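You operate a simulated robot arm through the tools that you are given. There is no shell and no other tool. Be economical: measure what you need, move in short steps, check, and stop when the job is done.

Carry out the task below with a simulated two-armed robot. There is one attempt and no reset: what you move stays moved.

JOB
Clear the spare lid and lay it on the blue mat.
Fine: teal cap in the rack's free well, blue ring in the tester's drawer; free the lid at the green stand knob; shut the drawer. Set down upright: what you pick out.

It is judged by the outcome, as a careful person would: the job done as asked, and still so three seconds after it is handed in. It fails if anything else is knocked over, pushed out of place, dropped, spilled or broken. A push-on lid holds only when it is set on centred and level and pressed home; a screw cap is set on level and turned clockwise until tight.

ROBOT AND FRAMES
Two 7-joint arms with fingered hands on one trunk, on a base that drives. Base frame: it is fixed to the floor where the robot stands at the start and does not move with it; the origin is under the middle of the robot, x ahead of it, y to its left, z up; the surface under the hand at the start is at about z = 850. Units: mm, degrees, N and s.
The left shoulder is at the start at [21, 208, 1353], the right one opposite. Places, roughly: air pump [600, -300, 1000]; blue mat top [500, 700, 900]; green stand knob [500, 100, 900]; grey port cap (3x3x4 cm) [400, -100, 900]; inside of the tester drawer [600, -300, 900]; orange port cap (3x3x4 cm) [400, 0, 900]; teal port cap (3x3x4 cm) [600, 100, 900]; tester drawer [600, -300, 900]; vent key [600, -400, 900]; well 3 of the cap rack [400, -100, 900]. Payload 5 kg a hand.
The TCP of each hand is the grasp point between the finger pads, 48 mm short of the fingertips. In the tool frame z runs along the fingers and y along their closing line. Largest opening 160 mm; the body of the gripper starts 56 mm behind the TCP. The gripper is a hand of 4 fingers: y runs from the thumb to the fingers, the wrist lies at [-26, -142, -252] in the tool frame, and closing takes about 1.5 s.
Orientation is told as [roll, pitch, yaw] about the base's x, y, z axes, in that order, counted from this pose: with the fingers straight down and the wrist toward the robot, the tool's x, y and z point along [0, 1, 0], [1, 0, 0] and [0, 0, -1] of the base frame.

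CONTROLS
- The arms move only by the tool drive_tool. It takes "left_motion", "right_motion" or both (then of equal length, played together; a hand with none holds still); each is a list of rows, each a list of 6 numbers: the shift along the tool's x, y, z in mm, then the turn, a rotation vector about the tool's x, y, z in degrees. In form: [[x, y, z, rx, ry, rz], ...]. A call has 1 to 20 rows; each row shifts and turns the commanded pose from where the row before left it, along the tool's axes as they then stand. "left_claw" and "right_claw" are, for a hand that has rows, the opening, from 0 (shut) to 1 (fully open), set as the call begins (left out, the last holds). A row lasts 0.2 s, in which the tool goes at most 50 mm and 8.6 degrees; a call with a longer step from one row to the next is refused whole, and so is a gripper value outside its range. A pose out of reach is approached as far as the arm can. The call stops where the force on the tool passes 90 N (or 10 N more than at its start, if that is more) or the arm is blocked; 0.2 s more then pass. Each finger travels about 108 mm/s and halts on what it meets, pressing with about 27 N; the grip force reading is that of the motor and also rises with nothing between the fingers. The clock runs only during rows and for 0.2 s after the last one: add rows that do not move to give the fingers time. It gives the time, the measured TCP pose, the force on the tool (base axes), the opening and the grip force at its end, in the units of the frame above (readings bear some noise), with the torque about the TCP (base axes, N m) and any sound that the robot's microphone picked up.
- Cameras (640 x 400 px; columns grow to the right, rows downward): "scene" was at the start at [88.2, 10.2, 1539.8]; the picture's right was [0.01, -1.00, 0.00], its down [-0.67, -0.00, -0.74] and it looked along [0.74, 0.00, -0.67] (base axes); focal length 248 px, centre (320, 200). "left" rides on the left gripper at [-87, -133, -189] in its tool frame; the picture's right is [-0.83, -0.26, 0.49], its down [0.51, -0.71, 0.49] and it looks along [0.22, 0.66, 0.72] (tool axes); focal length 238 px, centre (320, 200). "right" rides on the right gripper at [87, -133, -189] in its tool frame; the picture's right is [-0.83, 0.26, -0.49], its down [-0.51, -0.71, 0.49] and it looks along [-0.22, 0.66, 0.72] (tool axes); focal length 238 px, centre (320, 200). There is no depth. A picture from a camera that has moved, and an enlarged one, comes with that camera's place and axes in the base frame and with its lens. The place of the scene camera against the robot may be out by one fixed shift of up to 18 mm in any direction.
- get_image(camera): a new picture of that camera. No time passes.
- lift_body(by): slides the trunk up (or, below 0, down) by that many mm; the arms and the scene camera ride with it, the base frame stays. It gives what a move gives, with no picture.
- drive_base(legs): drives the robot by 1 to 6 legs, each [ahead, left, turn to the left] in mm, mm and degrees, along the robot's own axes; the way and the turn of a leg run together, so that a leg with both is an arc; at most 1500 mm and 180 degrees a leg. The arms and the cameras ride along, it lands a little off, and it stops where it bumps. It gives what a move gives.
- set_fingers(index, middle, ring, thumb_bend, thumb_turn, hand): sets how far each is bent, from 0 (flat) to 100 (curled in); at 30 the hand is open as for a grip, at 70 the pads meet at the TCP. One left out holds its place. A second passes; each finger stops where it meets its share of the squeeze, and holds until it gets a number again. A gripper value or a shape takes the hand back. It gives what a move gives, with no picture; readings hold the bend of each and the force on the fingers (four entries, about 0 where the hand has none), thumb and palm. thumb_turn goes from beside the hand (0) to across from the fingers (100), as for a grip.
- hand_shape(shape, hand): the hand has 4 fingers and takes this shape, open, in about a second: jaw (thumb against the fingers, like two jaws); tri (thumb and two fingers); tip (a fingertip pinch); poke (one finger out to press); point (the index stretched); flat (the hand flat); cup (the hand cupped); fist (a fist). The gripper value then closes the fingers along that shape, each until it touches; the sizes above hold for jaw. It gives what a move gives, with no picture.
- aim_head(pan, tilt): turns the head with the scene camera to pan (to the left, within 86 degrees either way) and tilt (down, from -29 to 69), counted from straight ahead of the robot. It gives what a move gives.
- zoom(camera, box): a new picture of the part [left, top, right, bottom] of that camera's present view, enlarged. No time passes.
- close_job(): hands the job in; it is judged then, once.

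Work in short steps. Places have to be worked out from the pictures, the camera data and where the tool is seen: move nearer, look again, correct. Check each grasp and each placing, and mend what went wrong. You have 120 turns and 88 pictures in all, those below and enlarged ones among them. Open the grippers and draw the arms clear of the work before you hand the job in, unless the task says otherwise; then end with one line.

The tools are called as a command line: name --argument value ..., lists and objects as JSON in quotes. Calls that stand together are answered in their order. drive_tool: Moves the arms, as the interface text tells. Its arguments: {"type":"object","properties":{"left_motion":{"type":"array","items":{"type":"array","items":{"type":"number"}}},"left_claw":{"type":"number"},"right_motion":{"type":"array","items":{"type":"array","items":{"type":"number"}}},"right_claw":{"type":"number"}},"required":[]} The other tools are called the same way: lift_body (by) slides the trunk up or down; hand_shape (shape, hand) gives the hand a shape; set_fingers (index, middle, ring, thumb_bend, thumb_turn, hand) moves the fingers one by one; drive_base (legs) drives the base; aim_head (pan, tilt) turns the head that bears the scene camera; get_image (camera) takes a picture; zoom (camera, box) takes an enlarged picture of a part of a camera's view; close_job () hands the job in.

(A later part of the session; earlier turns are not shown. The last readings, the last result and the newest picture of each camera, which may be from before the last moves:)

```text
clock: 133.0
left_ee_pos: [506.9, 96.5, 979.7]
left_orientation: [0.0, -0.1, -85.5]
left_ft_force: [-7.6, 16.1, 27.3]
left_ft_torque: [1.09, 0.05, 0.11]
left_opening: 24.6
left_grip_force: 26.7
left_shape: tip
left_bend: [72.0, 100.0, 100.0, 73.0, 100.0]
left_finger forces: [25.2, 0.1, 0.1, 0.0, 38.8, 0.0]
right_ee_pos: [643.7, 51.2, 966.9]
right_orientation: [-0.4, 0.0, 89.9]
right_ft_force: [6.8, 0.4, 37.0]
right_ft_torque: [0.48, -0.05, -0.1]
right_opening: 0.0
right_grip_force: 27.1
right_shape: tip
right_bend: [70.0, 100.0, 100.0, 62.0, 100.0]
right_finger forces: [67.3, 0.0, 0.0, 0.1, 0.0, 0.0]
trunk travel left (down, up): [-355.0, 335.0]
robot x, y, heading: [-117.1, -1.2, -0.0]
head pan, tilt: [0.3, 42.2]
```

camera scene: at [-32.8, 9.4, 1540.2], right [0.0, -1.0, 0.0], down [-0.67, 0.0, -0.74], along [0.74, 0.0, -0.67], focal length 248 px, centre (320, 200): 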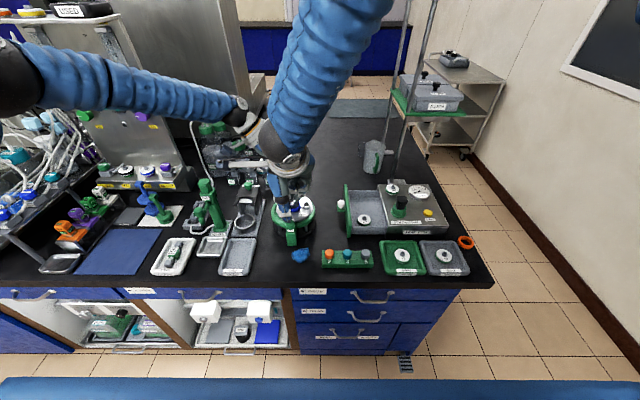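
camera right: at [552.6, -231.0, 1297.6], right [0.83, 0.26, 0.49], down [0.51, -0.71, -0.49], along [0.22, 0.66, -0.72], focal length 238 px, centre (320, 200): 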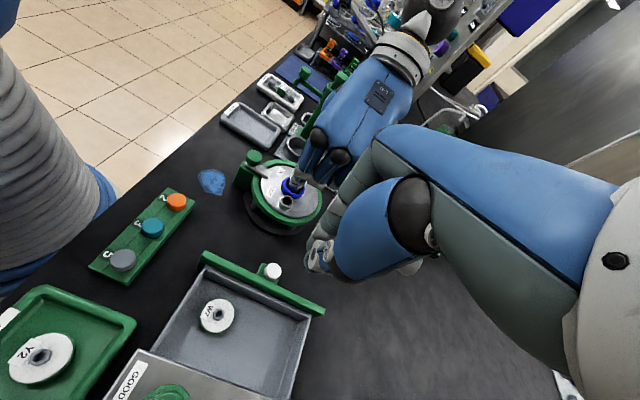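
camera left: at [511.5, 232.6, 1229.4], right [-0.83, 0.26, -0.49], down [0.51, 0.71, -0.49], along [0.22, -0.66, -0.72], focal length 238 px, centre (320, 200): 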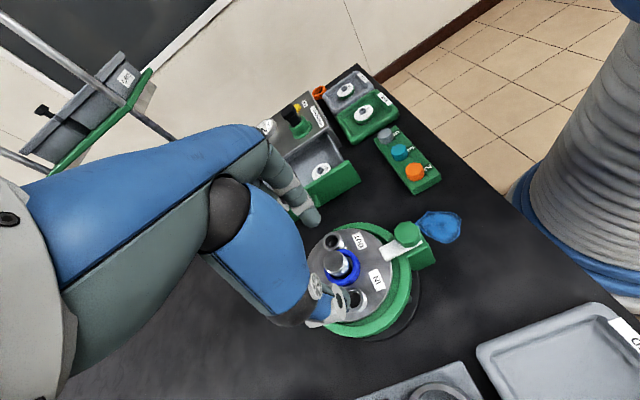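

Clockwise goes with low torque, so it may really be turning. I release, move the left aside and look.

drive_tool --left_motion '[[0, 0, -3, 0, 0, 0], [0, 0, 0, 0, 0, 0], [0, 0, 0, 0, 0, 0], [0, 0, -30, 0, 0, 0], [0, 0, -40, 0, 0, 0], [0, -45, -10, 0, 0, 0], [0, -45, 0, 0, 0, 0], [0, -45, 0, 0, 0, 0], [0, -30, 0, 0, 0, 0], [0, 0, 0, 0, 0, 0]]' --left_claw 0.5

zoom --camera "scene" --box '[265, 185, 325, 245]'

```text
clock: 135.2
left_ee_pos: [494.4, 259.5, 1062.8]
left_orientation: [0.1, 0.0, -85.6]
left_ft_force: [-0.3, 0.1, 0.3]
left_ft_torque: [0.01, -0.01, 0.01]
left_opening: 79.9
left_grip_force: 0.1
left_shape: tip
left_bend: [73.0, 98.0, 99.0, 69.0, 100.0]
left_finger forces: [0.1, 0.0, 0.0, 0.0, 0.0, 0.1]
right_ee_pos: [646.4, 51.1, 968.5]
right_orientation: [-0.2, -0.1, 89.9]
right_ft_force: [-1.2, 3.6, 42.7]
right_ft_torque: [0.71, 0.47, -0.02]
right_opening: 0.0
right_grip_force: 27.2
right_shape: tip
right_bend: [70.0, 100.0, 100.0, 62.0, 100.0]
right_finger forces: [73.9, 0.0, 0.1, 0.0, 0.1, 0.0]
trunk travel left (down, up): [-355.0, 335.0]
robot x, y, heading: [-114.8, 0.1, -0.2]
head pan, tilt: [0.3, 42.2]
```

```text
6.67 times, centred on (295, 215) of scene
camera zoom: at [-34.2, 10.1, 1540.1], right [0.0, -1.0, 0.0], down [-0.67, 0.0, -0.74], along [0.74, 0.0, -0.67], focal length 1654 px, centre (487, 100)
```

zoom: 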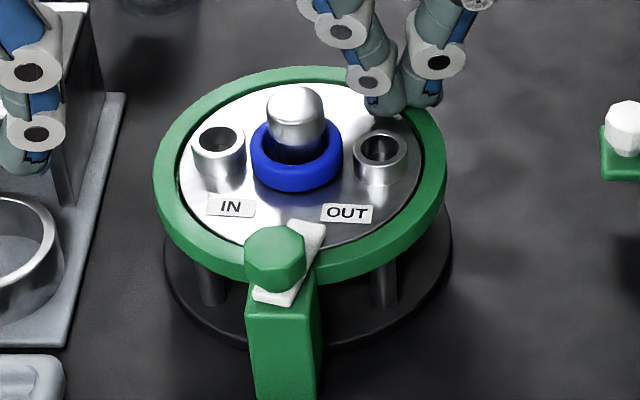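

The bar did turn clockwise ~25° and the lid is seated. I regrip at yaw −27 over the knob (now ≈(509,101)) and continue clockwise.

drive_tool --left_motion '[[0, 0, 0, 0, 0, -7.3], [0, 0, 0, 0, 0, -7.3], [0, 0, 0, 0, 0, -7.3], [0, 0, 0, 0, 0, -7.3], [0, 0, 0, 0, 0, -7.3], [0, 0, 0, 0, 0, -7.3], [0, 0, 0, 0, 0, -7.3], [0, 0, 0, 0, 0, -7.5], [-33.7, 21.1, 0, 0, 0, 0], [-33.7, 21.1, 0, 0, 0, 0], [-33.7, 21.1, 0, 0, 0, 0], [-33.7, 21.1, 0, 0, 0, 0], [0, 0, 25, 0, 0, 0], [0, 0, 25, 0, 0, 0], [0, 0, 27, 0, 0, 0], [0, 0, 0, 0, 0, 0]]'

drive_tool --left_motion '[[0, 0, 0, 0, 0, 0], [0, 0, 0, 0, 0, 0], [0, 0, 0, 0, 0, 0], [0, 0, 0, 0, 0, 0], [0, 0, 0, 0, 0, 0]]' --left_claw 0

drive_tool --left_motion '[[0, 0, 0, 0, 0, 5], [0, 0, 0, 0, 0, 5], [0, 0, 0, 0, 0, 5], [0, 0, 0, 0, 0, 5], [0, 0, 0, 0, 0, 0]]'

```text
clock: 138.6
left_ee_pos: [509.0, 100.7, 984.6]
left_orientation: [0.2, -0.1, -27.0]
left_ft_force: [0.1, 0.7, 0.5]
left_ft_torque: [-0.01, -0.01, -0.02]
left_opening: 79.7
left_grip_force: 0.0
left_shape: tip
left_bend: [73.0, 98.0, 99.0, 69.0, 100.0]
left_finger forces: [0.1, 0.1, 0.0, 0.0, 0.1, 0.0]
right_ee_pos: [644.5, 50.7, 968.3]
right_orientation: [-0.2, -0.1, 89.9]
right_ft_force: [-1.7, 5.4, 43.9]
right_ft_torque: [0.83, 0.46, -0.01]
right_opening: 0.1
right_grip_force: 26.7
right_shape: tip
right_bend: [70.0, 100.0, 100.0, 62.0, 100.0]
right_finger forces: [74.6, 0.0, 0.1, 0.0, 0.0, 0.0]
trunk travel left (down, up): [-355.0, 335.0]
robot x, y, heading: [-116.7, 2.2, -0.1]
head pan, tilt: [0.3, 42.2]
```

```text
clock: 139.8
left_ee_pos: [508.3, 100.6, 983.9]
left_orientation: [0.0, -0.1, -27.0]
left_ft_force: [0.1, -2.0, 0.2]
left_ft_torque: [-0.06, -0.04, -0.05]
left_opening: 22.8
left_grip_force: 26.7
left_shape: tip
left_bend: [71.0, 100.0, 100.0, 74.0, 100.0]
left_finger forces: [24.1, 0.1, 0.0, 0.0, 23.1, 0.1]
right_ee_pos: [645.6, 51.9, 967.1]
right_orientation: [-0.2, 0.0, 89.9]
right_ft_force: [-1.8, 4.2, 44.0]
right_ft_torque: [0.75, 0.45, 0.0]
right_opening: 0.0
right_grip_force: 27.2
right_shape: tip
right_bend: [70.0, 100.0, 100.0, 62.0, 100.0]
right_finger forces: [73.9, 0.0, 0.0, 0.0, 0.1, 0.0]
trunk travel left (down, up): [-355.0, 335.0]
robot x, y, heading: [-121.2, 2.1, 0.0]
head pan, tilt: [0.3, 42.2]
```

```text
clock: 141.0
left_ee_pos: [509.7, 101.6, 984.9]
left_orientation: [0.1, -0.1, -47.1]
left_ft_force: [-4.0, -0.8, -0.2]
left_ft_torque: [-0.12, 0.12, 0.02]
left_opening: 22.5
left_grip_force: 27.2
left_shape: tip
left_bend: [71.0, 100.0, 100.0, 74.0, 100.0]
left_finger forces: [22.8, 0.0, 0.1, 0.1, 23.6, 0.0]
right_ee_pos: [644.7, 50.5, 966.9]
right_orientation: [-0.3, -0.1, 89.8]
right_ft_force: [-0.5, 1.8, 45.5]
right_ft_torque: [0.74, 0.45, 0.03]
right_opening: 0.1
right_grip_force: 27.3
right_shape: tip
right_bend: [70.0, 100.0, 100.0, 62.0, 100.0]
right_finger forces: [77.0, 0.0, 0.0, 0.0, 0.1, 0.0]
trunk travel left (down, up): [-355.0, 335.0]
robot x, y, heading: [-120.0, 1.9, -0.1]
head pan, tilt: [0.3, 42.2]
```

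Turning smoothly with almost no torque. I continue 45° more.

drive_tool --left_motion '[[0, 0, 0, 0, 0, 5], [0, 0, 0, 0, 0, 5], [0, 0, 0, 0, 0, 5], [0, 0, 0, 0, 0, 5], [0, 0, 0, 0, 0, 5], [0, 0, 0, 0, 0, 5], [0, 0, 0, 0, 0, 5], [0, 0, 0, 0, 0, 5], [0, 0, 0, 0, 0, 5], [0, 0, 0, 0, 0, 0]]'

drive_tool --left_motion '[[0, 0, 0, 0, 0, 0], [0, 0, 0, 0, 0, 0], [0, 0, 0, 0, 0, 0], [0, 0, -30, 0, 0, 0], [0, 0, -40, 0, 0, 0], [0, -45, -10, 0, 0, 0], [0, -45, 0, 0, 0, 0], [0, -45, 0, 0, 0, 0], [0, -30, 0, 0, 0, 0], [0, 0, 0, 0, 0, 0]]' --left_claw 0.5

zoom --camera "scene" --box '[265, 185, 325, 245]'

```text
clock: 143.2
left_ee_pos: [509.5, 101.9, 984.6]
left_orientation: [0.1, 0.1, -92.1]
left_ft_force: [-7.9, 6.8, 0.7]
left_ft_torque: [0.3, 0.26, 0.02]
left_opening: 22.1
left_grip_force: 26.8
left_shape: tip
left_bend: [71.0, 100.0, 100.0, 74.0, 100.0]
left_finger forces: [22.4, 0.0, 0.0, 0.0, 28.5, 0.0]
right_ee_pos: [644.3, 50.9, 968.2]
right_orientation: [-0.2, 0.0, 90.0]
right_ft_force: [3.9, -1.8, 43.1]
right_ft_torque: [0.47, 0.09, -0.07]
right_opening: 0.0
right_grip_force: 26.6
right_shape: tip
right_bend: [70.0, 100.0, 100.0, 61.0, 100.0]
right_finger forces: [75.6, 0.0, 0.0, 0.0, 0.1, 0.0]
trunk travel left (down, up): [-355.0, 335.0]
robot x, y, heading: [-118.5, -0.9, -0.2]
head pan, tilt: [0.3, 42.2]
```

```text
clock: 145.4
left_ee_pos: [513.9, 268.1, 1063.4]
left_orientation: [0.1, 0.0, -92.0]
left_ft_force: [0.2, -0.1, 1.1]
left_ft_torque: [-0.03, -0.01, 0.0]
left_opening: 79.7
left_grip_force: 0.1
left_shape: tip
left_bend: [73.0, 98.0, 99.0, 69.0, 100.0]
left_finger forces: [0.0, 0.0, 0.0, 0.1, 0.0, 0.1]
right_ee_pos: [645.2, 50.2, 967.5]
right_orientation: [-0.4, -0.1, 89.8]
right_ft_force: [5.3, 0.7, 42.3]
right_ft_torque: [0.6, 0.1, -0.05]
right_opening: 0.0
right_grip_force: 26.6
right_shape: tip
right_bend: [70.0, 100.0, 100.0, 61.0, 100.0]
right_finger forces: [73.9, 0.0, 0.0, 0.0, 0.0, 0.0]
trunk travel left (down, up): [-355.0, 335.0]
robot x, y, heading: [-116.4, 1.2, -0.2]
head pan, tilt: [0.3, 42.2]
```

```text
6.67 times, centred on (295, 215) of scene
camera zoom: at [-33.5, 10.0, 1540.1], right [0.0, -1.0, 0.0], down [-0.67, 0.0, -0.74], along [0.74, 0.0, -0.67], focal length 1654 px, centre (487, 100)
```

zoom: 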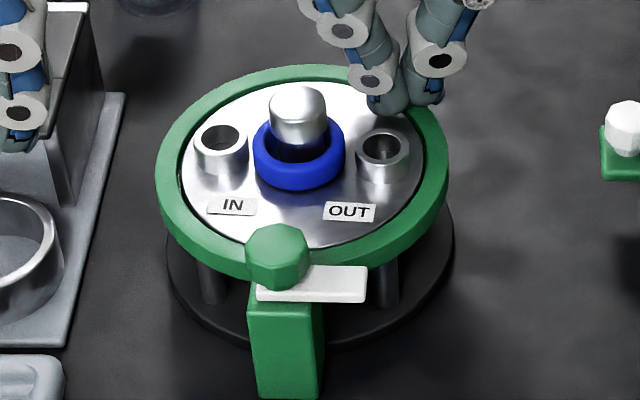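

The tongue now points off the lid: lid is free and seated. Only 2 pictures remain, so I rely on force. Right hand withdraws; left turns to yaw 0 and goes above the ring (≈(605,98)).

drive_tool --right_motion '[[0, 0, -40, 0, 0, 0], [0, 0, -40, 0, 0, 0], [0, 0, -40, 0, 0, 0], [0, -45, -20, 0, 0, 0], [0, -45, -20, 0, 0, 0], [0, -45, -20, 0, 0, 0], [0, -45, -20, 0, 0, 0], [0, -45, -20, 0, 0, 0], [20, -40, -10, 0, 0, 0], [20, -40, -10, 0, 0, 0], [20, -40, -10, 0, 0, 0], [20, -40, -10, 0, 0, 0], [20, -40, -10, 0, 0, 0], [0, 0, 0, 0, 0, 0]]' --left_motion '[[0, 0, 0, 0, 0, -7.7], [0, 0, 0, 0, 0, -7.7], [0, 0, 0, 0, 0, -7.7], [0, 0, 0, 0, 0, -7.7], [0, 0, 0, 0, 0, -7.7], [0, 0, 0, 0, 0, -7.7], [0, 0, 0, 0, 0, -7.7], [0, 0, 0, 0, 0, -7.7], [0, 0, 0, 0, 0, -7.7], [0, 0, 0, 0, 0, -7.7], [0, 0, 0, 0, 0, -7.7], [0, 0, 0, 0, 0, -7.3], [0, 0, 0, 0, 0, 0], [0, 0, 0, 0, 0, 0]]'

drive_tool --left_motion '[[-42.5, 22.5, 0, 0, 0, 0], [-42.5, 22.5, 0, 0, 0, 0], [-42.5, 22.5, 0, 0, 0, 0], [-42.5, 22.5, 0, 0, 0, 0], [0, 0, 0, 0, 0, 0]]' --left_claw 0.55

```text
clock: 148.4
left_ee_pos: [517.2, 267.7, 1064.0]
left_orientation: [0.0, 0.0, 0.1]
left_ft_force: [1.0, 0.2, -0.7]
left_ft_torque: [0.0, 0.04, -0.02]
left_opening: 79.7
left_grip_force: 0.0
left_shape: tip
left_bend: [73.0, 98.0, 99.0, 69.0, 100.0]
left_finger forces: [0.0, 0.0, 0.0, 0.1, 0.0, 0.0]
right_ee_pos: [546.9, -373.7, 1232.5]
right_orientation: [0.0, 0.0, 89.9]
right_ft_force: [0.7, 0.0, -0.4]
right_ft_torque: [-0.04, 0.1, 0.0]
right_opening: 0.3
right_grip_force: 27.3
right_shape: tip
right_bend: [70.0, 100.0, 100.0, 62.0, 100.0]
right_finger forces: [0.1, 0.0, 0.0, 0.1, 0.1, 0.1]
trunk travel left (down, up): [-355.0, 335.0]
robot x, y, heading: [-117.7, -0.9, -0.3]
head pan, tilt: [0.3, 42.2]
```

```text
clock: 149.6
left_ee_pos: [609.5, 97.9, 1066.0]
left_orientation: [-0.1, 0.0, 0.1]
left_ft_force: [-0.5, 1.4, 0.2]
left_ft_torque: [-0.11, -0.06, -0.02]
left_opening: 87.8
left_grip_force: 0.1
left_shape: tip
left_bend: [73.0, 98.0, 99.0, 67.0, 100.0]
left_finger forces: [0.0, 0.0, 0.0, 0.1, 0.0, 0.0]
right_ee_pos: [545.5, -372.3, 1234.3]
right_orientation: [-0.1, 0.1, 90.0]
right_ft_force: [-0.6, 0.6, 0.2]
right_ft_torque: [-0.15, -0.06, -0.04]
right_opening: 0.0
right_grip_force: 27.2
right_shape: tip
right_bend: [70.0, 100.0, 100.0, 62.0, 100.0]
right_finger forces: [0.0, 0.0, 0.0, 0.1, 0.0, 0.0]
trunk travel left (down, up): [-355.0, 335.0]
robot x, y, heading: [-122.5, -0.5, -0.3]
head pan, tilt: [0.3, 42.2]
```

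drive_tool --left_motion '[[0, -4.5, 35, 0, 0, 0], [0, 0, 30, 0, 0, 0], [0, 0, 20, 0, 0, 0], [0, 0, 8, 0, 0, 0], [0, 0, 0, 0, 0, 0]]'

drive_tool --left_motion '[[0, 0, 2, 0, 0, 0], [0, 0, 0, 0, 0, 0]]'

```text
clock: 150.8
left_ee_pos: [603.8, 95.9, 971.5]
left_orientation: [0.0, 0.0, 0.0]
left_ft_force: [0.6, -0.5, 0.7]
left_ft_torque: [0.01, -0.02, -0.02]
left_opening: 87.6
left_grip_force: 0.0
left_shape: tip
left_bend: [73.0, 98.0, 99.0, 67.0, 100.0]
left_finger forces: [0.1, 0.0, 0.0, 0.0, 0.0, 0.0]
right_ee_pos: [547.0, -375.2, 1232.6]
right_orientation: [-0.1, 0.0, 89.9]
right_ft_force: [0.4, 0.6, 0.0]
right_ft_torque: [0.02, 0.01, -0.02]
right_opening: 0.0
right_grip_force: 27.2
right_shape: tip
right_bend: [70.0, 100.0, 100.0, 62.0, 100.0]
right_finger forces: [0.0, 0.1, 0.0, 0.0, 0.0, 0.0]
trunk travel left (down, up): [-355.0, 335.0]
robot x, y, heading: [-112.8, -3.9, -0.2]
head pan, tilt: [0.3, 42.2]
```

```text
clock: 151.4
left_ee_pos: [601.6, 96.6, 968.8]
left_orientation: [-0.1, 0.0, 0.1]
left_ft_force: [0.5, -0.7, 1.0]
left_ft_torque: [0.01, 0.0, 0.02]
left_opening: 87.7
left_grip_force: 0.0
left_shape: tip
left_bend: [73.0, 98.0, 99.0, 67.0, 100.0]
left_finger forces: [0.1, 0.1, 0.1, 0.0, 0.6, 0.1]
right_ee_pos: [546.2, -374.3, 1233.7]
right_orientation: [0.0, 0.0, 89.9]
right_ft_force: [-0.4, 0.1, 0.3]
right_ft_torque: [0.06, 0.0, 0.0]
right_opening: 0.0
right_grip_force: 26.8
right_shape: tip
right_bend: [70.0, 100.0, 100.0, 62.0, 100.0]
right_finger forces: [0.0, 0.0, 0.0, 0.1, 0.0, 0.0]
trunk travel left (down, up): [-355.0, 335.0]
robot x, y, heading: [-117.9, 0.8, -0.2]
head pan, tilt: [0.3, 42.2]
```

At lid level without load. I centre slightly and close on the ring.

drive_tool --left_motion '[[1.5, 2, -1, 0, 0, 0], [0, 0, 0, 0, 0, 0]]'

drive_tool --left_motion '[[0, 0, 0, 0, 0, 0], [0, 0, 0, 0, 0, 0], [0, 0, 0, 0, 0, 0], [0, 0, 0, 0, 0, 0], [0, 0, 0, 0, 0, 0]]' --left_claw 0.1

drive_tool --left_motion '[[0, 0, -3, 0, 0, 0], [0, 0, -3, 0, 0, 0], [0, 0, 0, 0, 0, 0]]'

```text
clock: 152.0
left_ee_pos: [604.8, 97.7, 970.5]
left_orientation: [0.0, 0.0, 0.0]
left_ft_force: [0.7, 0.4, 1.0]
left_ft_torque: [-0.03, 0.02, 0.01]
left_opening: 87.7
left_grip_force: 0.1
left_shape: tip
left_bend: [73.0, 98.0, 99.0, 67.0, 100.0]
left_finger forces: [0.0, 0.0, 0.0, 0.1, 0.0, 0.0]
right_ee_pos: [547.7, -373.5, 1233.3]
right_orientation: [0.0, 0.0, 89.9]
right_ft_force: [0.5, -0.4, -0.5]
right_ft_torque: [0.01, 0.01, 0.01]
right_opening: 0.0
right_grip_force: 26.7
right_shape: tip
right_bend: [70.0, 100.0, 100.0, 62.0, 100.0]
right_finger forces: [0.0, 0.0, 0.1, 0.0, 0.0, 0.0]
trunk travel left (down, up): [-355.0, 335.0]
robot x, y, heading: [-120.9, 0.0, -0.3]
head pan, tilt: [0.3, 42.2]
```

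```text
clock: 153.2
left_ee_pos: [604.4, 97.6, 970.7]
left_orientation: [0.0, 0.0, 0.0]
left_ft_force: [0.7, -0.2, 0.6]
left_ft_torque: [-0.01, 0.03, 0.0]
left_opening: 37.6
left_grip_force: 27.7
left_shape: tip
left_bend: [72.0, 100.0, 100.0, 74.0, 100.0]
left_finger forces: [24.1, 0.0, 0.0, 0.0, 23.7, 0.0]
right_ee_pos: [547.2, -375.4, 1234.5]
right_orientation: [0.0, 0.0, 89.9]
right_ft_force: [0.2, -1.4, -1.2]
right_ft_torque: [0.0, -0.01, -0.02]
right_opening: 0.0
right_grip_force: 27.5
right_shape: tip
right_bend: [70.0, 100.0, 100.0, 62.0, 100.0]
right_finger forces: [0.1, 0.0, 0.1, 0.0, 0.0, 0.0]
trunk travel left (down, up): [-355.0, 335.0]
robot x, y, heading: [-120.2, 0.7, -0.1]
head pan, tilt: [0.3, 42.2]
```

```text
clock: 154.0
left_ee_pos: [603.5, 98.3, 976.6]
left_orientation: [0.0, 0.1, 0.0]
left_ft_force: [-1.5, 0.1, 0.7]
left_ft_torque: [0.01, 0.0, 0.01]
left_opening: 37.9
left_grip_force: 26.8
left_shape: tip
left_bend: [72.0, 100.0, 100.0, 74.0, 100.0]
left_finger forces: [23.9, 0.0, 0.1, 0.0, 23.6, 0.0]
right_ee_pos: [546.7, -376.0, 1233.2]
right_orientation: [0.0, 0.0, 89.9]
right_ft_force: [0.2, 0.5, 0.4]
right_ft_torque: [-0.01, 0.04, -0.05]
right_opening: 0.0
right_grip_force: 26.7
right_shape: tip
right_bend: [70.0, 100.0, 100.0, 62.0, 100.0]
right_finger forces: [0.1, 0.0, 0.1, 0.0, 0.1, 0.0]
trunk travel left (down, up): [-355.0, 335.0]
robot x, y, heading: [-115.3, 0.7, -0.1]
head pan, tilt: [0.3, 42.2]
```

Ring is gripped (37.6 mm) and rises freely. I continue in small steps watching the force.

drive_tool --left_motion '[[0, 0, -3, 0, 0, 0], [0, 0, -3, 0, 0, 0], [0, 0, 0, 0, 0, 0]]'

drive_tool --left_motion '[[0, 0, -2, 0, 0, 0], [0, 0, -2, 0, 0, 0], [0, 0, 0, 0, 0, 0]]'

drive_tool --left_motion '[[0, 0, -2, 0, 0, 0], [0, 0, -2, 0, 0, 0], [0, 0, 0, 0, 0, 0]]'

```text
clock: 154.8
left_ee_pos: [603.1, 97.2, 983.3]
left_orientation: [-0.1, 0.0, -0.1]
left_ft_force: [0.3, -0.3, -0.2]
left_ft_torque: [-0.02, 0.01, 0.0]
left_opening: 38.0
left_grip_force: 27.0
left_shape: tip
left_bend: [72.0, 100.0, 100.0, 74.0, 100.0]
left_finger forces: [23.9, 0.1, 0.1, 0.0, 23.5, 0.1]
right_ee_pos: [546.4, -374.6, 1233.7]
right_orientation: [0.0, 0.0, 89.9]
right_ft_force: [-0.8, 0.1, 0.5]
right_ft_torque: [0.01, -0.03, -0.01]
right_opening: 0.0
right_grip_force: 27.6
right_shape: tip
right_bend: [70.0, 100.0, 100.0, 62.0, 100.0]
right_finger forces: [0.1, 0.0, 0.1, 0.0, 0.1, 0.1]
trunk travel left (down, up): [-355.0, 335.0]
robot x, y, heading: [-119.8, 0.8, -0.0]
head pan, tilt: [0.3, 42.2]
```

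```text
clock: 155.6
left_ee_pos: [604.4, 98.8, 986.2]
left_orientation: [0.0, 0.0, 0.0]
left_ft_force: [-0.1, -1.1, -0.8]
left_ft_torque: [0.01, -0.02, 0.01]
left_opening: 38.1
left_grip_force: 27.0
left_shape: tip
left_bend: [72.0, 100.0, 100.0, 74.0, 100.0]
left_finger forces: [23.9, 0.0, 0.0, 0.0, 23.5, 0.0]
right_ee_pos: [547.6, -375.0, 1233.2]
right_orientation: [0.0, 0.0, 89.9]
right_ft_force: [-0.5, 0.0, 0.7]
right_ft_torque: [-0.02, -0.03, -0.02]
right_opening: 0.0
right_grip_force: 26.9
right_shape: tip
right_bend: [70.0, 100.0, 100.0, 62.0, 100.0]
right_finger forces: [0.1, 0.1, 0.0, 0.1, 0.1, 0.0]
trunk travel left (down, up): [-355.0, 335.0]
robot x, y, heading: [-119.5, 0.3, -0.2]
head pan, tilt: [0.3, 42.2]
```

```text
clock: 156.4
left_ee_pos: [604.3, 97.9, 990.7]
left_orientation: [0.0, -0.1, -0.1]
left_ft_force: [-0.3, -0.4, 0.1]
left_ft_torque: [-0.01, 0.0, -0.01]
left_opening: 37.8
left_grip_force: 27.0
left_shape: tip
left_bend: [72.0, 100.0, 100.0, 74.0, 100.0]
left_finger forces: [23.9, 0.0, 0.1, 0.1, 23.4, 0.0]
right_ee_pos: [547.0, -374.2, 1233.3]
right_orientation: [0.0, 0.0, 89.9]
right_ft_force: [-0.5, 0.4, 0.2]
right_ft_torque: [0.04, 0.01, 0.0]
right_opening: 0.1
right_grip_force: 27.5
right_shape: tip
right_bend: [70.0, 100.0, 100.0, 62.0, 100.0]
right_finger forces: [0.1, 0.0, 0.0, 0.0, 0.1, 0.0]
trunk travel left (down, up): [-355.0, 335.0]
robot x, y, heading: [-124.0, -2.3, -0.1]
head pan, tilt: [0.3, 42.2]
```

Raised 20 mm with no resistance; continuing past the head in steps.

drive_tool --left_motion '[[0, 0, -3, 0, 0, 0], [0, 0, -3, 0, 0, 0], [0, 0, 0, 0, 0, 0]]'

drive_tool --left_motion '[[0, 0, -3, 0, 0, 0], [0, 0, -3, 0, 0, 0], [0, 0, -3, 0, 0, 0], [0, 0, 0, 0, 0, 0]]'

drive_tool --left_motion '[[0, 0, -5, 0, 0, 0], [0, 0, -5, 0, 0, 0], [0, 0, -10, 0, 0, 0], [0, 0, 0, 0, 0, 0]]'

```text
clock: 157.2
left_ee_pos: [605.1, 97.2, 996.5]
left_orientation: [0.1, 0.0, -0.1]
left_ft_force: [-0.2, -0.2, 0.0]
left_ft_torque: [0.01, -0.02, 0.01]
left_opening: 37.9
left_grip_force: 26.9
left_shape: tip
left_bend: [72.0, 100.0, 100.0, 74.0, 100.0]
left_finger forces: [24.0, 0.0, 0.0, 0.0, 23.5, 0.0]
right_ee_pos: [547.4, -373.7, 1233.8]
right_orientation: [-0.1, 0.0, 89.8]
right_ft_force: [0.0, 0.8, 0.1]
right_ft_torque: [-0.03, -0.01, 0.0]
right_opening: 0.1
right_grip_force: 27.3
right_shape: tip
right_bend: [70.0, 100.0, 100.0, 62.0, 100.0]
right_finger forces: [0.0, 0.1, 0.0, 0.1, 0.0, 0.0]
trunk travel left (down, up): [-355.0, 335.0]
robot x, y, heading: [-120.5, -0.6, 0.3]
head pan, tilt: [0.3, 42.2]
```

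```text
clock: 158.2
left_ee_pos: [604.1, 96.7, 1004.9]
left_orientation: [0.0, 0.0, 0.0]
left_ft_force: [0.3, -0.5, -0.5]
left_ft_torque: [-0.01, 0.03, -0.01]
left_opening: 37.8
left_grip_force: 26.8
left_shape: tip
left_bend: [72.0, 100.0, 100.0, 74.0, 100.0]
left_finger forces: [23.9, 0.0, 0.0, 0.1, 23.5, 0.0]
right_ee_pos: [546.8, -375.0, 1233.5]
right_orientation: [0.0, 0.0, 89.9]
right_ft_force: [0.2, 1.3, 0.5]
right_ft_torque: [0.03, 0.01, 0.0]
right_opening: 0.1
right_grip_force: 26.8
right_shape: tip
right_bend: [70.0, 100.0, 100.0, 62.0, 100.0]
right_finger forces: [0.1, 0.1, 0.0, 0.0, 0.0, 0.1]
trunk travel left (down, up): [-355.0, 335.0]
robot x, y, heading: [-118.4, 1.1, 0.1]
head pan, tilt: [0.3, 42.2]
```

```text
clock: 159.2
left_ee_pos: [604.2, 98.3, 1025.2]
left_orientation: [0.0, 0.1, 0.1]
left_ft_force: [1.3, 0.5, -0.9]
left_ft_torque: [0.01, 0.01, 0.0]
left_opening: 38.2
left_grip_force: 27.0
left_shape: tip
left_bend: [72.0, 100.0, 100.0, 74.0, 100.0]
left_finger forces: [23.8, 0.1, 0.0, 0.0, 23.4, 0.1]
right_ee_pos: [546.5, -374.7, 1233.2]
right_orientation: [0.0, 0.0, 89.9]
right_ft_force: [-0.1, -0.3, -0.4]
right_ft_torque: [-0.01, 0.02, 0.0]
right_opening: 0.2
right_grip_force: 26.5
right_shape: tip
right_bend: [70.0, 100.0, 100.0, 62.0, 100.0]
right_finger forces: [0.0, 0.0, 0.0, 0.0, 0.1, 0.0]
trunk travel left (down, up): [-355.0, 335.0]
robot x, y, heading: [-117.5, 0.3, -0.2]
head pan, tilt: [0.3, 42.2]
```

The ring is off cleanly. I carry it over the drawer's free end (675,-155).

drive_tool --left_motion '[[0, 0, -35, 0, 0, 0], [-42.2, 11.8, 0, 0, 0, 0], [-42.2, 11.8, 0, 0, 0, 0], [-42.2, 11.8, 0, 0, 0, 0], [-42.2, 11.8, 0, 0, 0, 0], [-42.2, 11.8, 0, 0, 0, 0], [-42.2, 11.8, 0, 0, 0, 0], [0, 0, 0, 0, 0, 0], [0, 0, 0, 0, 0, 0]]'

drive_tool --left_motion '[[0, 0, 35, 0, 0, 0], [0, 0, 35, 0, 0, 0], [0, 0, 25, 0, 0, 0], [0, 0, 15, 0, 0, 0], [0, 0, 0, 0, 0, 0]]'

get_image --camera "left"

```text
clock: 161.2
left_ee_pos: [672.5, -135.4, 1064.0]
left_orientation: [0.1, 0.1, 0.1]
left_ft_force: [0.0, -0.8, -0.7]
left_ft_torque: [0.01, 0.03, -0.02]
left_opening: 37.6
left_grip_force: 27.2
left_shape: tip
left_bend: [72.0, 100.0, 100.0, 74.0, 100.0]
left_finger forces: [24.2, 0.1, 0.0, 0.0, 23.3, 0.0]
left hand out of reach, approached as far as the arm can: row 2, 3
right_ee_pos: [547.0, -374.3, 1232.6]
right_orientation: [0.1, 0.0, 90.0]
right_ft_force: [-0.4, -0.7, -0.4]
right_ft_torque: [0.06, 0.06, -0.01]
right_opening: 0.2
right_grip_force: 26.3
right_shape: tip
right_bend: [70.0, 100.0, 100.0, 62.0, 100.0]
right_finger forces: [0.0, 0.1, 0.0, 0.0, 0.0, 0.0]
trunk travel left (down, up): [-355.0, 335.0]
robot x, y, heading: [-121.7, 1.1, -0.2]
head pan, tilt: [0.3, 42.2]
```

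```text
clock: 162.4
left_ee_pos: [674.2, -137.2, 953.8]
left_orientation: [0.1, 0.0, 0.0]
left_ft_force: [0.1, 0.0, -0.7]
left_ft_torque: [0.01, -0.04, 0.0]
left_opening: 37.7
left_grip_force: 26.5
left_shape: tip
left_bend: [72.0, 100.0, 100.0, 74.0, 100.0]
left_finger forces: [24.1, 0.0, 0.0, 0.1, 23.2, 0.0]
right_ee_pos: [545.3, -374.3, 1233.4]
right_orientation: [0.1, 0.0, 89.9]
right_ft_force: [0.2, 0.5, 1.0]
right_ft_torque: [-0.03, -0.03, 0.01]
right_opening: 0.1
right_grip_force: 26.2
right_shape: tip
right_bend: [70.0, 100.0, 100.0, 62.0, 100.0]
right_finger forces: [0.0, 0.1, 0.0, 0.0, 0.0, 0.0]
trunk travel left (down, up): [-355.0, 335.0]
robot x, y, heading: [-117.5, 1.3, -0.2]
head pan, tilt: [0.3, 42.2]
```

```text
0 pictures are left
camera left: at [542.9, -223.4, 1142.4], right [-0.26, -0.83, -0.49], down [-0.71, 0.51, -0.49], along [0.66, 0.22, -0.72], focal length 238 px, centre (320, 200)
```

left: 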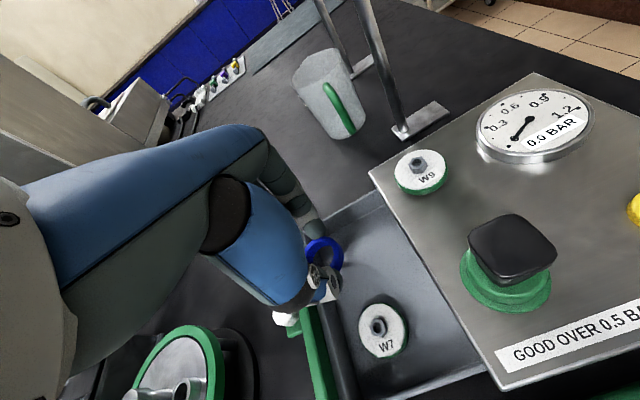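

The ring hangs over the drawer's edge side; I shift 20 mm further in (−y) and lower until it touches.

drive_tool --left_motion '[[-10, 0, 0, 0, 0, 0], [-11, 0, 0, 0, 0, 0], [0, 0, 0, 0, 0, 0]]'

drive_tool --left_motion '[[0, 0, 5, 0, 0, 0], [0, 0, 5, 0, 0, 0], [0, 0, 0, 0, 0, 0]]'

drive_tool --left_motion '[[0, 0, 3, 0, 0, 0], [0, 0, 3, 0, 0, 0], [0, 0, 0, 0, 0, 0]]'

```text
clock: 163.2
left_ee_pos: [673.5, -157.0, 953.3]
left_orientation: [0.0, 0.0, -0.1]
left_ft_force: [0.5, 0.4, -0.9]
left_ft_torque: [-0.03, -0.03, 0.0]
left_opening: 37.8
left_grip_force: 26.5
left_shape: tip
left_bend: [72.0, 100.0, 100.0, 74.0, 100.0]
left_finger forces: [24.1, 0.1, 0.1, 0.0, 23.2, 0.0]
right_ee_pos: [546.9, -374.1, 1234.0]
right_orientation: [0.1, 0.1, 89.9]
right_ft_force: [0.6, 1.0, -0.5]
right_ft_torque: [0.0, 0.0, 0.0]
right_opening: 0.0
right_grip_force: 27.3
right_shape: tip
right_bend: [70.0, 100.0, 100.0, 62.0, 100.0]
right_finger forces: [0.0, 0.0, 0.1, 0.1, 0.1, 0.0]
trunk travel left (down, up): [-355.0, 335.0]
robot x, y, heading: [-120.4, 0.4, -0.1]
head pan, tilt: [0.3, 42.2]
```

```text
clock: 164.0
left_ee_pos: [673.4, -156.1, 941.9]
left_orientation: [0.0, 0.0, 0.0]
left_ft_force: [-0.6, 0.8, -0.5]
left_ft_torque: [-0.01, -0.02, -0.01]
left_opening: 37.6
left_grip_force: 26.9
left_shape: tip
left_bend: [72.0, 100.0, 100.0, 74.0, 100.0]
left_finger forces: [24.2, 0.0, 0.1, 0.0, 23.2, 0.1]
right_ee_pos: [545.8, -375.1, 1233.0]
right_orientation: [0.0, 0.0, 89.9]
right_ft_force: [-0.1, -0.5, 0.1]
right_ft_torque: [-0.01, 0.0, 0.02]
right_opening: 0.0
right_grip_force: 27.0
right_shape: tip
right_bend: [70.0, 100.0, 100.0, 62.0, 100.0]
right_finger forces: [0.0, 0.0, 0.0, 0.1, 0.0, 0.0]
trunk travel left (down, up): [-355.0, 335.0]
robot x, y, heading: [-120.1, -1.6, -0.2]
head pan, tilt: [0.3, 42.2]
```

```text
clock: 164.8
left_ee_pos: [673.0, -156.4, 936.0]
left_orientation: [0.0, 0.0, 0.1]
left_ft_force: [-0.4, -0.2, -0.1]
left_ft_torque: [0.01, -0.01, 0.02]
left_opening: 37.8
left_grip_force: 26.7
left_shape: tip
left_bend: [72.0, 100.0, 100.0, 74.0, 100.0]
left_finger forces: [24.1, 0.0, 0.0, 0.1, 23.1, 0.1]
right_ee_pos: [547.2, -373.4, 1233.0]
right_orientation: [0.0, 0.0, 89.8]
right_ft_force: [-0.9, -0.2, -0.7]
right_ft_torque: [0.0, 0.01, 0.03]
right_opening: 0.0
right_grip_force: 26.7
right_shape: tip
right_bend: [70.0, 100.0, 100.0, 62.0, 100.0]
right_finger forces: [0.0, 0.0, 0.0, 0.0, 0.0, 0.0]
trunk travel left (down, up): [-355.0, 335.0]
robot x, y, heading: [-120.6, -3.6, -0.0]
head pan, tilt: [0.3, 42.2]
```

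drive_tool --left_motion '[[0, 0, 3, 0, 0, 0], [0, 0, 3, 0, 0, 0], [0, 0, 0, 0, 0, 0]]'

drive_tool --left_motion '[[0, 0, 2, 0, 0, 0], [0, 0, 2, 0, 0, 0], [0, 0, 0, 0, 0, 0]]'

```text
clock: 165.6
left_ee_pos: [672.5, -155.7, 930.6]
left_orientation: [0.0, -0.1, 0.1]
left_ft_force: [-0.1, 0.3, -0.6]
left_ft_torque: [-0.01, 0.03, 0.01]
left_opening: 37.6
left_grip_force: 27.3
left_shape: tip
left_bend: [72.0, 100.0, 100.0, 74.0, 100.0]
left_finger forces: [24.2, 0.0, 0.1, 0.1, 23.2, 0.1]
right_ee_pos: [546.1, -374.8, 1232.9]
right_orientation: [0.1, 0.1, 89.8]
right_ft_force: [0.6, 0.2, 0.2]
right_ft_torque: [0.01, 0.0, -0.01]
right_opening: 0.0
right_grip_force: 27.1
right_shape: tip
right_bend: [70.0, 100.0, 100.0, 62.0, 100.0]
right_finger forces: [0.0, 0.1, 0.0, 0.0, 0.1, 0.0]
trunk travel left (down, up): [-355.0, 335.0]
robot x, y, heading: [-119.2, 0.5, -0.1]
head pan, tilt: [0.3, 42.2]
```

```text
clock: 166.4
left_ee_pos: [674.2, -156.2, 926.3]
left_orientation: [0.0, 0.0, 0.0]
left_ft_force: [0.4, -0.5, 0.0]
left_ft_torque: [0.01, 0.0, -0.04]
left_opening: 37.5
left_grip_force: 26.8
left_shape: tip
left_bend: [72.0, 100.0, 100.0, 74.0, 100.0]
left_finger forces: [24.1, 0.1, 0.1, 0.0, 23.2, 0.1]
right_ee_pos: [547.2, -374.9, 1233.8]
right_orientation: [0.0, -0.1, 89.9]
right_ft_force: [-0.5, 1.0, -0.1]
right_ft_torque: [0.01, 0.01, 0.02]
right_opening: 0.0
right_grip_force: 26.9
right_shape: tip
right_bend: [70.0, 100.0, 100.0, 62.0, 100.0]
right_finger forces: [0.0, 0.0, 0.0, 0.0, 0.0, 0.0]
trunk travel left (down, up): [-355.0, 335.0]
robot x, y, heading: [-118.4, -2.7, -0.1]
head pan, tilt: [0.3, 42.2]
```

drive_tool --left_motion '[[0, 0, 2, 0, 0, 0], [0, 0, 2, 0, 0, 0], [0, 0, 0, 0, 0, 0]]'

drive_tool --left_motion '[[0, 0, 2, 0, 0, 0], [0, 0, 2, 0, 0, 0], [0, 0, 0, 0, 0, 0]]'

```text
clock: 167.2
left_ee_pos: [673.1, -157.3, 922.2]
left_orientation: [0.0, 0.0, 0.1]
left_ft_force: [-0.3, 0.5, -1.1]
left_ft_torque: [-0.01, 0.0, 0.02]
left_opening: 37.8
left_grip_force: 27.2
left_shape: tip
left_bend: [72.0, 100.0, 100.0, 74.0, 100.0]
left_finger forces: [24.2, 0.0, 0.0, 0.0, 23.3, 0.0]
right_ee_pos: [547.4, -373.9, 1233.7]
right_orientation: [0.0, 0.0, 89.9]
right_ft_force: [-0.9, -0.7, -0.5]
right_ft_torque: [0.02, 0.01, -0.02]
right_opening: 0.2
right_grip_force: 26.9
right_shape: tip
right_bend: [70.0, 100.0, 100.0, 62.0, 100.0]
right_finger forces: [0.0, 0.0, 0.0, 0.1, 0.0, 0.1]
trunk travel left (down, up): [-355.0, 335.0]
robot x, y, heading: [-115.5, -0.4, -0.2]
head pan, tilt: [0.3, 42.2]
```

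```text
clock: 168.0
left_ee_pos: [671.9, -157.1, 919.1]
left_orientation: [0.0, 0.0, 0.0]
left_ft_force: [-4.5, -0.3, 6.0]
left_ft_torque: [-0.07, -0.24, -0.06]
left_opening: 37.4
left_grip_force: 27.5
left_shape: tip
left_bend: [72.0, 100.0, 100.0, 74.0, 100.0]
left_finger forces: [34.8, 0.0, 0.1, 0.1, 26.2, 0.1]
right_ee_pos: [544.9, -375.3, 1233.6]
right_orientation: [0.0, 0.0, 89.8]
right_ft_force: [0.0, 0.4, -0.6]
right_ft_torque: [-0.01, -0.03, 0.02]
right_opening: 0.0
right_grip_force: 26.5
right_shape: tip
right_bend: [70.0, 100.0, 100.0, 62.0, 100.0]
right_finger forces: [0.0, 0.0, 0.0, 0.1, 0.0, 0.0]
trunk travel left (down, up): [-355.0, 335.0]
robot x, y, heading: [-121.3, -1.0, -0.2]
head pan, tilt: [0.3, 42.2]
```

Contact with the drawer floor. I open narrowly, then lift straight out.

drive_tool --left_motion '[[0, 0, -1, 0, 0, 0], [0, 0, 0, 0, 0, 0], [0, 0, 0, 0, 0, 0], [0, 0, 0, 0, 0, 0]]' --left_claw 0.36

drive_tool --left_motion '[[0, 0, -5, 0, 0, 0], [0, 0, -15, 0, 0, 0], [0, 0, -30, 0, 0, 0], [0, 0, -40, 0, 0, 0], [0, 0, -40, 0, 0, 0], [0, 0, 0, 0, 0, 0]]'

```text
clock: 169.0
left_ee_pos: [672.5, -156.4, 920.5]
left_orientation: [-0.1, 0.0, 0.0]
left_ft_force: [-10.2, -0.9, 5.4]
left_ft_torque: [-0.02, -0.08, -0.02]
left_opening: 53.0
left_grip_force: 0.1
left_shape: tip
left_bend: [73.0, 98.0, 99.0, 73.0, 100.0]
left_finger forces: [12.2, 0.1, 0.0, 0.0, 0.1, 0.0]
right_ee_pos: [546.3, -374.6, 1234.8]
right_orientation: [-0.1, 0.0, 89.9]
right_ft_force: [-0.1, 0.0, -0.7]
right_ft_torque: [0.02, -0.03, -0.02]
right_opening: 0.0
right_grip_force: 27.0
right_shape: tip
right_bend: [70.0, 100.0, 100.0, 62.0, 100.0]
right_finger forces: [0.0, 0.0, 0.1, 0.2, 0.1, 0.0]
trunk travel left (down, up): [-355.0, 335.0]
robot x, y, heading: [-121.1, 1.0, -0.3]
head pan, tilt: [0.3, 42.2]
```

```text
clock: 170.4
left_ee_pos: [676.7, -154.8, 1049.2]
left_orientation: [0.0, 0.1, -0.1]
left_ft_force: [0.2, -0.5, -0.4]
left_ft_torque: [-0.02, 0.03, -0.02]
left_opening: 57.2
left_grip_force: 0.0
left_shape: tip
left_bend: [73.0, 98.0, 99.0, 73.0, 100.0]
left_finger forces: [0.0, 0.1, 0.0, 0.0, 0.1, 0.0]
right_ee_pos: [546.9, -374.5, 1232.4]
right_orientation: [0.0, 0.1, 89.9]
right_ft_force: [0.6, 0.7, -0.6]
right_ft_torque: [0.04, 0.05, 0.01]
right_opening: 0.0
right_grip_force: 27.0
right_shape: tip
right_bend: [70.0, 100.0, 100.0, 62.0, 100.0]
right_finger forces: [0.1, 0.0, 0.0, 0.0, 0.0, 0.1]
trunk travel left (down, up): [-355.0, 335.0]
robot x, y, heading: [-115.0, -0.6, -0.2]
head pan, tilt: [0.3, 42.2]
```

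Ring released in the drawer. Now I re-grip the drawer knob at its known place (634,-75) and push shut.

drive_tool --left_motion '[[40, -21, 0, 0, 0, 0], [40, -21, 0, 0, 0, 0], [0, 0, 0, 0, 0, 0], [0, 0, 0, 0, 0, 0], [0, 0, 0, 0, 0, 0]]' --left_claw 0.5

```text
clock: 171.6
left_ee_pos: [633.8, -74.6, 1051.0]
left_orientation: [0.0, 0.0, 0.1]
left_ft_force: [0.7, 0.0, -0.3]
left_ft_torque: [0.01, -0.01, -0.05]
left_opening: 79.5
left_grip_force: 0.0
left_shape: tip
left_bend: [73.0, 98.0, 99.0, 69.0, 100.0]
left_finger forces: [0.0, 0.0, 0.1, 0.1, 0.0, 0.0]
right_ee_pos: [546.3, -374.7, 1234.5]
right_orientation: [0.0, 0.0, 89.9]
right_ft_force: [0.3, 0.3, -0.9]
right_ft_torque: [0.07, -0.02, 0.02]
right_opening: 0.1
right_grip_force: 27.1
right_shape: tip
right_bend: [70.0, 100.0, 100.0, 62.0, 100.0]
right_finger forces: [0.0, 0.1, 0.0, 0.0, 0.0, 0.0]
trunk travel left (down, up): [-355.0, 335.0]
robot x, y, heading: [-120.3, 1.8, 0.0]
head pan, tilt: [0.3, 42.2]
```

drive_tool --left_motion '[[0, 0, 35, 0, 0, 0], [0, 0, 35, 0, 0, 0], [0, 0, 20, 0, 0, 0], [0, 0, 10, 0, 0, 0], [0, 0, 0, 0, 0, 0]]'

drive_tool --left_motion '[[0, 0, 0, 0, 0, 0], [0, 0, 0, 0, 0, 0], [0, 0, 0, 0, 0, 0], [0, 0, 0, 0, 0, 0], [0, 0, 0, 0, 0, 0]]' --left_claw 0

drive_tool --left_motion '[[-10, 0, 0, 0, 0, 0], [-10, 0, 0, 0, 0, 0], [-10, 0, 0, 0, 0, 0], [-10, 0, 0, 0, 0, 0], [-10, 0, 0, 0, 0, 0], [-10, 0, 0, 0, 0, 0], [-10, 0, 0, 0, 0, 0], [-10, 0, 0, 0, 0, 0], [-10, 0, 0, 0, 0, 0], [-10, 0, 0, 0, 0, 0], [0, 0, 0, 0, 0, 0]]'

```text
clock: 172.8
left_ee_pos: [631.7, -74.0, 950.4]
left_orientation: [0.0, -0.1, 0.0]
left_ft_force: [0.2, -0.8, 0.1]
left_ft_torque: [-0.04, -0.01, 0.0]
left_opening: 79.5
left_grip_force: 0.1
left_shape: tip
left_bend: [73.0, 98.0, 99.0, 69.0, 100.0]
left_finger forces: [0.0, 0.0, 0.0, 0.0, 0.1, 0.0]
right_ee_pos: [546.2, -374.6, 1232.5]
right_orientation: [0.0, 0.0, 89.9]
right_ft_force: [-0.2, -0.4, -0.4]
right_ft_torque: [-0.03, -0.04, -0.03]
right_opening: 0.0
right_grip_force: 27.1
right_shape: tip
right_bend: [70.0, 100.0, 100.0, 62.0, 100.0]
right_finger forces: [0.0, 0.0, 0.1, 0.0, 0.1, 0.0]
trunk travel left (down, up): [-355.0, 335.0]
robot x, y, heading: [-118.3, -0.8, -0.3]
head pan, tilt: [0.3, 42.2]
```

```text
clock: 174.0
left_ee_pos: [632.7, -75.3, 949.5]
left_orientation: [0.0, -0.1, 0.0]
left_ft_force: [0.2, -0.3, -3.0]
left_ft_torque: [0.07, -0.06, 0.07]
left_opening: 18.5
left_grip_force: 26.9
left_shape: tip
left_bend: [72.0, 100.0, 100.0, 73.0, 100.0]
left_finger forces: [24.6, 0.0, 0.0, 0.0, 23.8, 0.0]
right_ee_pos: [545.9, -374.4, 1234.7]
right_orientation: [-0.1, 0.0, 89.8]
right_ft_force: [-0.1, -0.6, 0.0]
right_ft_torque: [0.0, 0.01, -0.01]
right_opening: 0.0
right_grip_force: 27.1
right_shape: tip
right_bend: [70.0, 100.0, 100.0, 62.0, 100.0]
right_finger forces: [0.0, 0.1, 0.0, 0.0, 0.0, 0.1]
trunk travel left (down, up): [-355.0, 335.0]
robot x, y, heading: [-120.9, -2.0, -0.1]
head pan, tilt: [0.3, 42.2]
```

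```text
clock: 176.4
left_ee_pos: [631.8, -176.0, 949.9]
left_orientation: [0.0, 0.0, 0.0]
left_ft_force: [2.6, -0.7, -2.2]
left_ft_torque: [-0.02, -0.15, 0.03]
left_opening: 19.0
left_grip_force: 26.9
left_shape: tip
left_bend: [72.0, 100.0, 100.0, 73.0, 100.0]
left_finger forces: [26.3, 0.0, 0.1, 0.0, 24.0, 0.0]
right_ee_pos: [546.9, -373.9, 1232.1]
right_orientation: [-0.1, 0.0, 89.9]
right_ft_force: [0.9, -0.3, 0.5]
right_ft_torque: [0.01, 0.0, -0.01]
right_opening: 0.2
right_grip_force: 27.5
right_shape: tip
right_bend: [70.0, 100.0, 100.0, 62.0, 100.0]
right_finger forces: [0.0, 0.0, 0.0, 0.0, 0.0, 0.0]
trunk travel left (down, up): [-355.0, 335.0]
robot x, y, heading: [-119.9, 0.3, -0.0]
head pan, tilt: [0.3, 42.2]
```

drive_tool --left_motion '[[-7, 0, 0, 0, 0, 0], [-7, 0, 0, 0, 0, 0], [-4, 0, 0, 0, 0, 0], [0, 0, 0, 0, 0, 0]]'

drive_tool --left_motion '[[-2, 0, 0, 0, 0, 0], [-2, 0, 0, 0, 0, 0], [0, 0, 0, 0, 0, 0]]'

```text
clock: 177.4
left_ee_pos: [631.9, -195.1, 950.0]
left_orientation: [0.0, 0.0, 0.0]
left_ft_force: [1.4, -0.4, -0.7]
left_ft_torque: [-0.05, -0.13, 0.07]
left_opening: 18.8
left_grip_force: 27.2
left_shape: tip
left_bend: [72.0, 100.0, 100.0, 73.0, 100.0]
left_finger forces: [26.2, 0.1, 0.1, 0.1, 24.6, 0.1]
right_ee_pos: [547.0, -374.9, 1233.1]
right_orientation: [0.0, 0.1, 89.9]
right_ft_force: [-0.4, 0.5, 0.0]
right_ft_torque: [0.0, 0.0, 0.01]
right_opening: 0.1
right_grip_force: 27.1
right_shape: tip
right_bend: [70.0, 100.0, 100.0, 62.0, 100.0]
right_finger forces: [0.0, 0.0, 0.0, 0.0, 0.0, 0.0]
trunk travel left (down, up): [-355.0, 335.0]
robot x, y, heading: [-121.6, -0.4, 0.2]
head pan, tilt: [0.3, 42.2]
```

```text
clock: 178.2
left_ee_pos: [631.9, -195.3, 950.7]
left_orientation: [0.2, 0.1, 0.0]
left_ft_force: [-2.8, 10.2, 0.2]
left_ft_torque: [0.38, 0.02, 0.22]
left_opening: 18.8
left_grip_force: 27.0
left_shape: tip
left_bend: [72.0, 100.0, 100.0, 73.0, 100.0]
left_finger forces: [23.8, 0.0, 0.0, 0.0, 26.5, 0.0]
right_ee_pos: [546.4, -373.2, 1233.4]
right_orientation: [0.1, 0.1, 90.0]
right_ft_force: [-0.7, 0.1, 0.4]
right_ft_torque: [0.03, -0.02, 0.02]
right_opening: 0.0
right_grip_force: 26.5
right_shape: tip
right_bend: [70.0, 100.0, 100.0, 62.0, 100.0]
right_finger forces: [0.1, 0.0, 0.1, 0.1, 0.0, 0.0]
trunk travel left (down, up): [-355.0, 335.0]
robot x, y, heading: [-119.8, -0.3, -0.1]
head pan, tilt: [0.3, 42.2]
```

Drawer is shut (hard stop, 10 N). I release, rise and return above the lid's centre knob.

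drive_tool --left_motion '[[2, 0, 0, 0, 0, 0], [0, 0, 0, 0, 0, 0], [0, 0, 0, 0, 0, 0], [0, 0, 0, 0, 0, 0], [0, 0, -35, 0, 0, 0], [0, 0, -40, 0, 0, 0], [0, 0, -40, 0, 0, 0], [41.9, -3.9, 0, 0, 0, 0], [41.9, -3.9, 0, 0, 0, 0], [41.9, -3.9, 0, 0, 0, 0], [41.9, -3.9, 0, 0, 0, 0], [41.9, -3.9, 0, 0, 0, 0], [41.9, -3.9, 0, 0, 0, 0], [41.9, -3.9, 0, 0, 0, 0], [0, 0, 0, 0, 0, 0]]' --left_claw 0.5

```text
clock: 181.4
left_ee_pos: [603.2, 94.0, 1064.1]
left_orientation: [0.0, 0.1, 0.1]
left_ft_force: [0.2, 0.1, 0.1]
left_ft_torque: [0.06, 0.05, -0.01]
left_opening: 79.4
left_grip_force: 0.1
left_shape: tip
left_bend: [73.0, 98.0, 99.0, 70.0, 100.0]
left_finger forces: [0.0, 0.1, 0.0, 0.0, 0.1, 0.1]
right_ee_pos: [548.0, -376.1, 1231.8]
right_orientation: [-0.1, -0.2, 89.9]
right_ft_force: [0.8, -1.0, 0.5]
right_ft_torque: [0.09, 0.01, -0.01]
right_opening: 0.1
right_grip_force: 26.6
right_shape: tip
right_bend: [70.0, 100.0, 100.0, 62.0, 100.0]
right_finger forces: [0.0, 0.0, 0.0, 0.0, 0.0, 0.1]
trunk travel left (down, up): [-355.0, 335.0]
robot x, y, heading: [-119.7, 2.6, 0.4]
head pan, tilt: [0.3, 42.2]
```

drive_tool --left_motion '[[4, 1.5, 35, 0, 0, 0], [0, 0, 30, 0, 0, 0], [0, 0, 16, 0, 0, 0], [0, 0, 0, 0, 0, 0]]'

drive_tool --left_motion '[[0, 0, 0, 0, 0, 0], [0, 0, 0, 0, 0, 0], [0, 0, 0, 0, 0, 0], [0, 0, 0, 0, 0, 0], [0, 0, 0, 0, 0, 0]]' --left_claw 0

drive_tool --left_motion '[[0, 0, -3, 0, 0, 0], [0, 0, -3, 0, 0, 0], [0, 0, -4, 0, 0, 0], [0, 0, 0, 0, 0, 0]]'

```text
clock: 182.4
left_ee_pos: [605.7, 101.3, 984.6]
left_orientation: [0.0, -0.1, 0.0]
left_ft_force: [-0.3, -0.2, 0.1]
left_ft_torque: [0.0, -0.06, -0.02]
left_opening: 79.6
left_grip_force: 0.1
left_shape: tip
left_bend: [73.0, 98.0, 99.0, 70.0, 100.0]
left_finger forces: [0.0, 0.0, 0.1, 0.1, 0.0, 0.0]
right_ee_pos: [546.8, -374.8, 1234.8]
right_orientation: [0.0, 0.0, 89.9]
right_ft_force: [-0.3, 0.4, -0.2]
right_ft_torque: [-0.01, 0.0, 0.04]
right_opening: 0.0
right_grip_force: 27.3
right_shape: tip
right_bend: [70.0, 100.0, 100.0, 62.0, 100.0]
right_finger forces: [0.0, 0.0, 0.0, 0.0, 0.0, 0.0]
trunk travel left (down, up): [-355.0, 335.0]
robot x, y, heading: [-121.6, 1.3, -0.4]
head pan, tilt: [0.3, 42.2]
```

```text
clock: 183.6
left_ee_pos: [606.5, 99.8, 984.7]
left_orientation: [0.0, 0.0, 0.0]
left_ft_force: [0.5, -0.7, 0.7]
left_ft_torque: [0.02, -0.02, -0.01]
left_opening: 22.7
left_grip_force: 26.9
left_shape: tip
left_bend: [71.0, 100.0, 100.0, 74.0, 100.0]
left_finger forces: [24.0, 0.0, 0.0, 0.1, 23.8, 0.1]
right_ee_pos: [546.6, -373.9, 1233.6]
right_orientation: [0.0, 0.0, 89.9]
right_ft_force: [0.5, -0.7, 0.3]
right_ft_torque: [-0.01, -0.01, 0.0]
right_opening: 0.1
right_grip_force: 26.6
right_shape: tip
right_bend: [70.0, 100.0, 100.0, 62.0, 100.0]
right_finger forces: [0.0, 0.0, 0.0, 0.1, 0.1, 0.1]
trunk travel left (down, up): [-355.0, 335.0]
robot x, y, heading: [-121.2, 3.0, 0.1]
head pan, tilt: [0.3, 42.2]
```

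```text
clock: 184.6
left_ee_pos: [605.9, 102.1, 994.1]
left_orientation: [0.0, 0.1, 0.0]
left_ft_force: [0.0, 0.7, -6.0]
left_ft_torque: [-0.01, -0.06, -0.02]
left_opening: 22.4
left_grip_force: 26.5
left_shape: tip
left_bend: [71.0, 100.0, 100.0, 74.0, 100.0]
left_finger forces: [23.7, 0.0, 0.1, 0.1, 23.7, 0.1]
right_ee_pos: [546.4, -374.1, 1233.4]
right_orientation: [0.0, 0.0, 89.9]
right_ft_force: [0.1, 0.9, 0.7]
right_ft_torque: [0.0, 0.0, -0.03]
right_opening: 0.0
right_grip_force: 26.8
right_shape: tip
right_bend: [70.0, 100.0, 100.0, 62.0, 100.0]
right_finger forces: [0.0, 0.0, 0.0, 0.0, 0.1, 0.1]
trunk travel left (down, up): [-355.0, 335.0]
robot x, y, heading: [-117.6, -1.4, -0.2]
head pan, tilt: [0.3, 42.2]
```

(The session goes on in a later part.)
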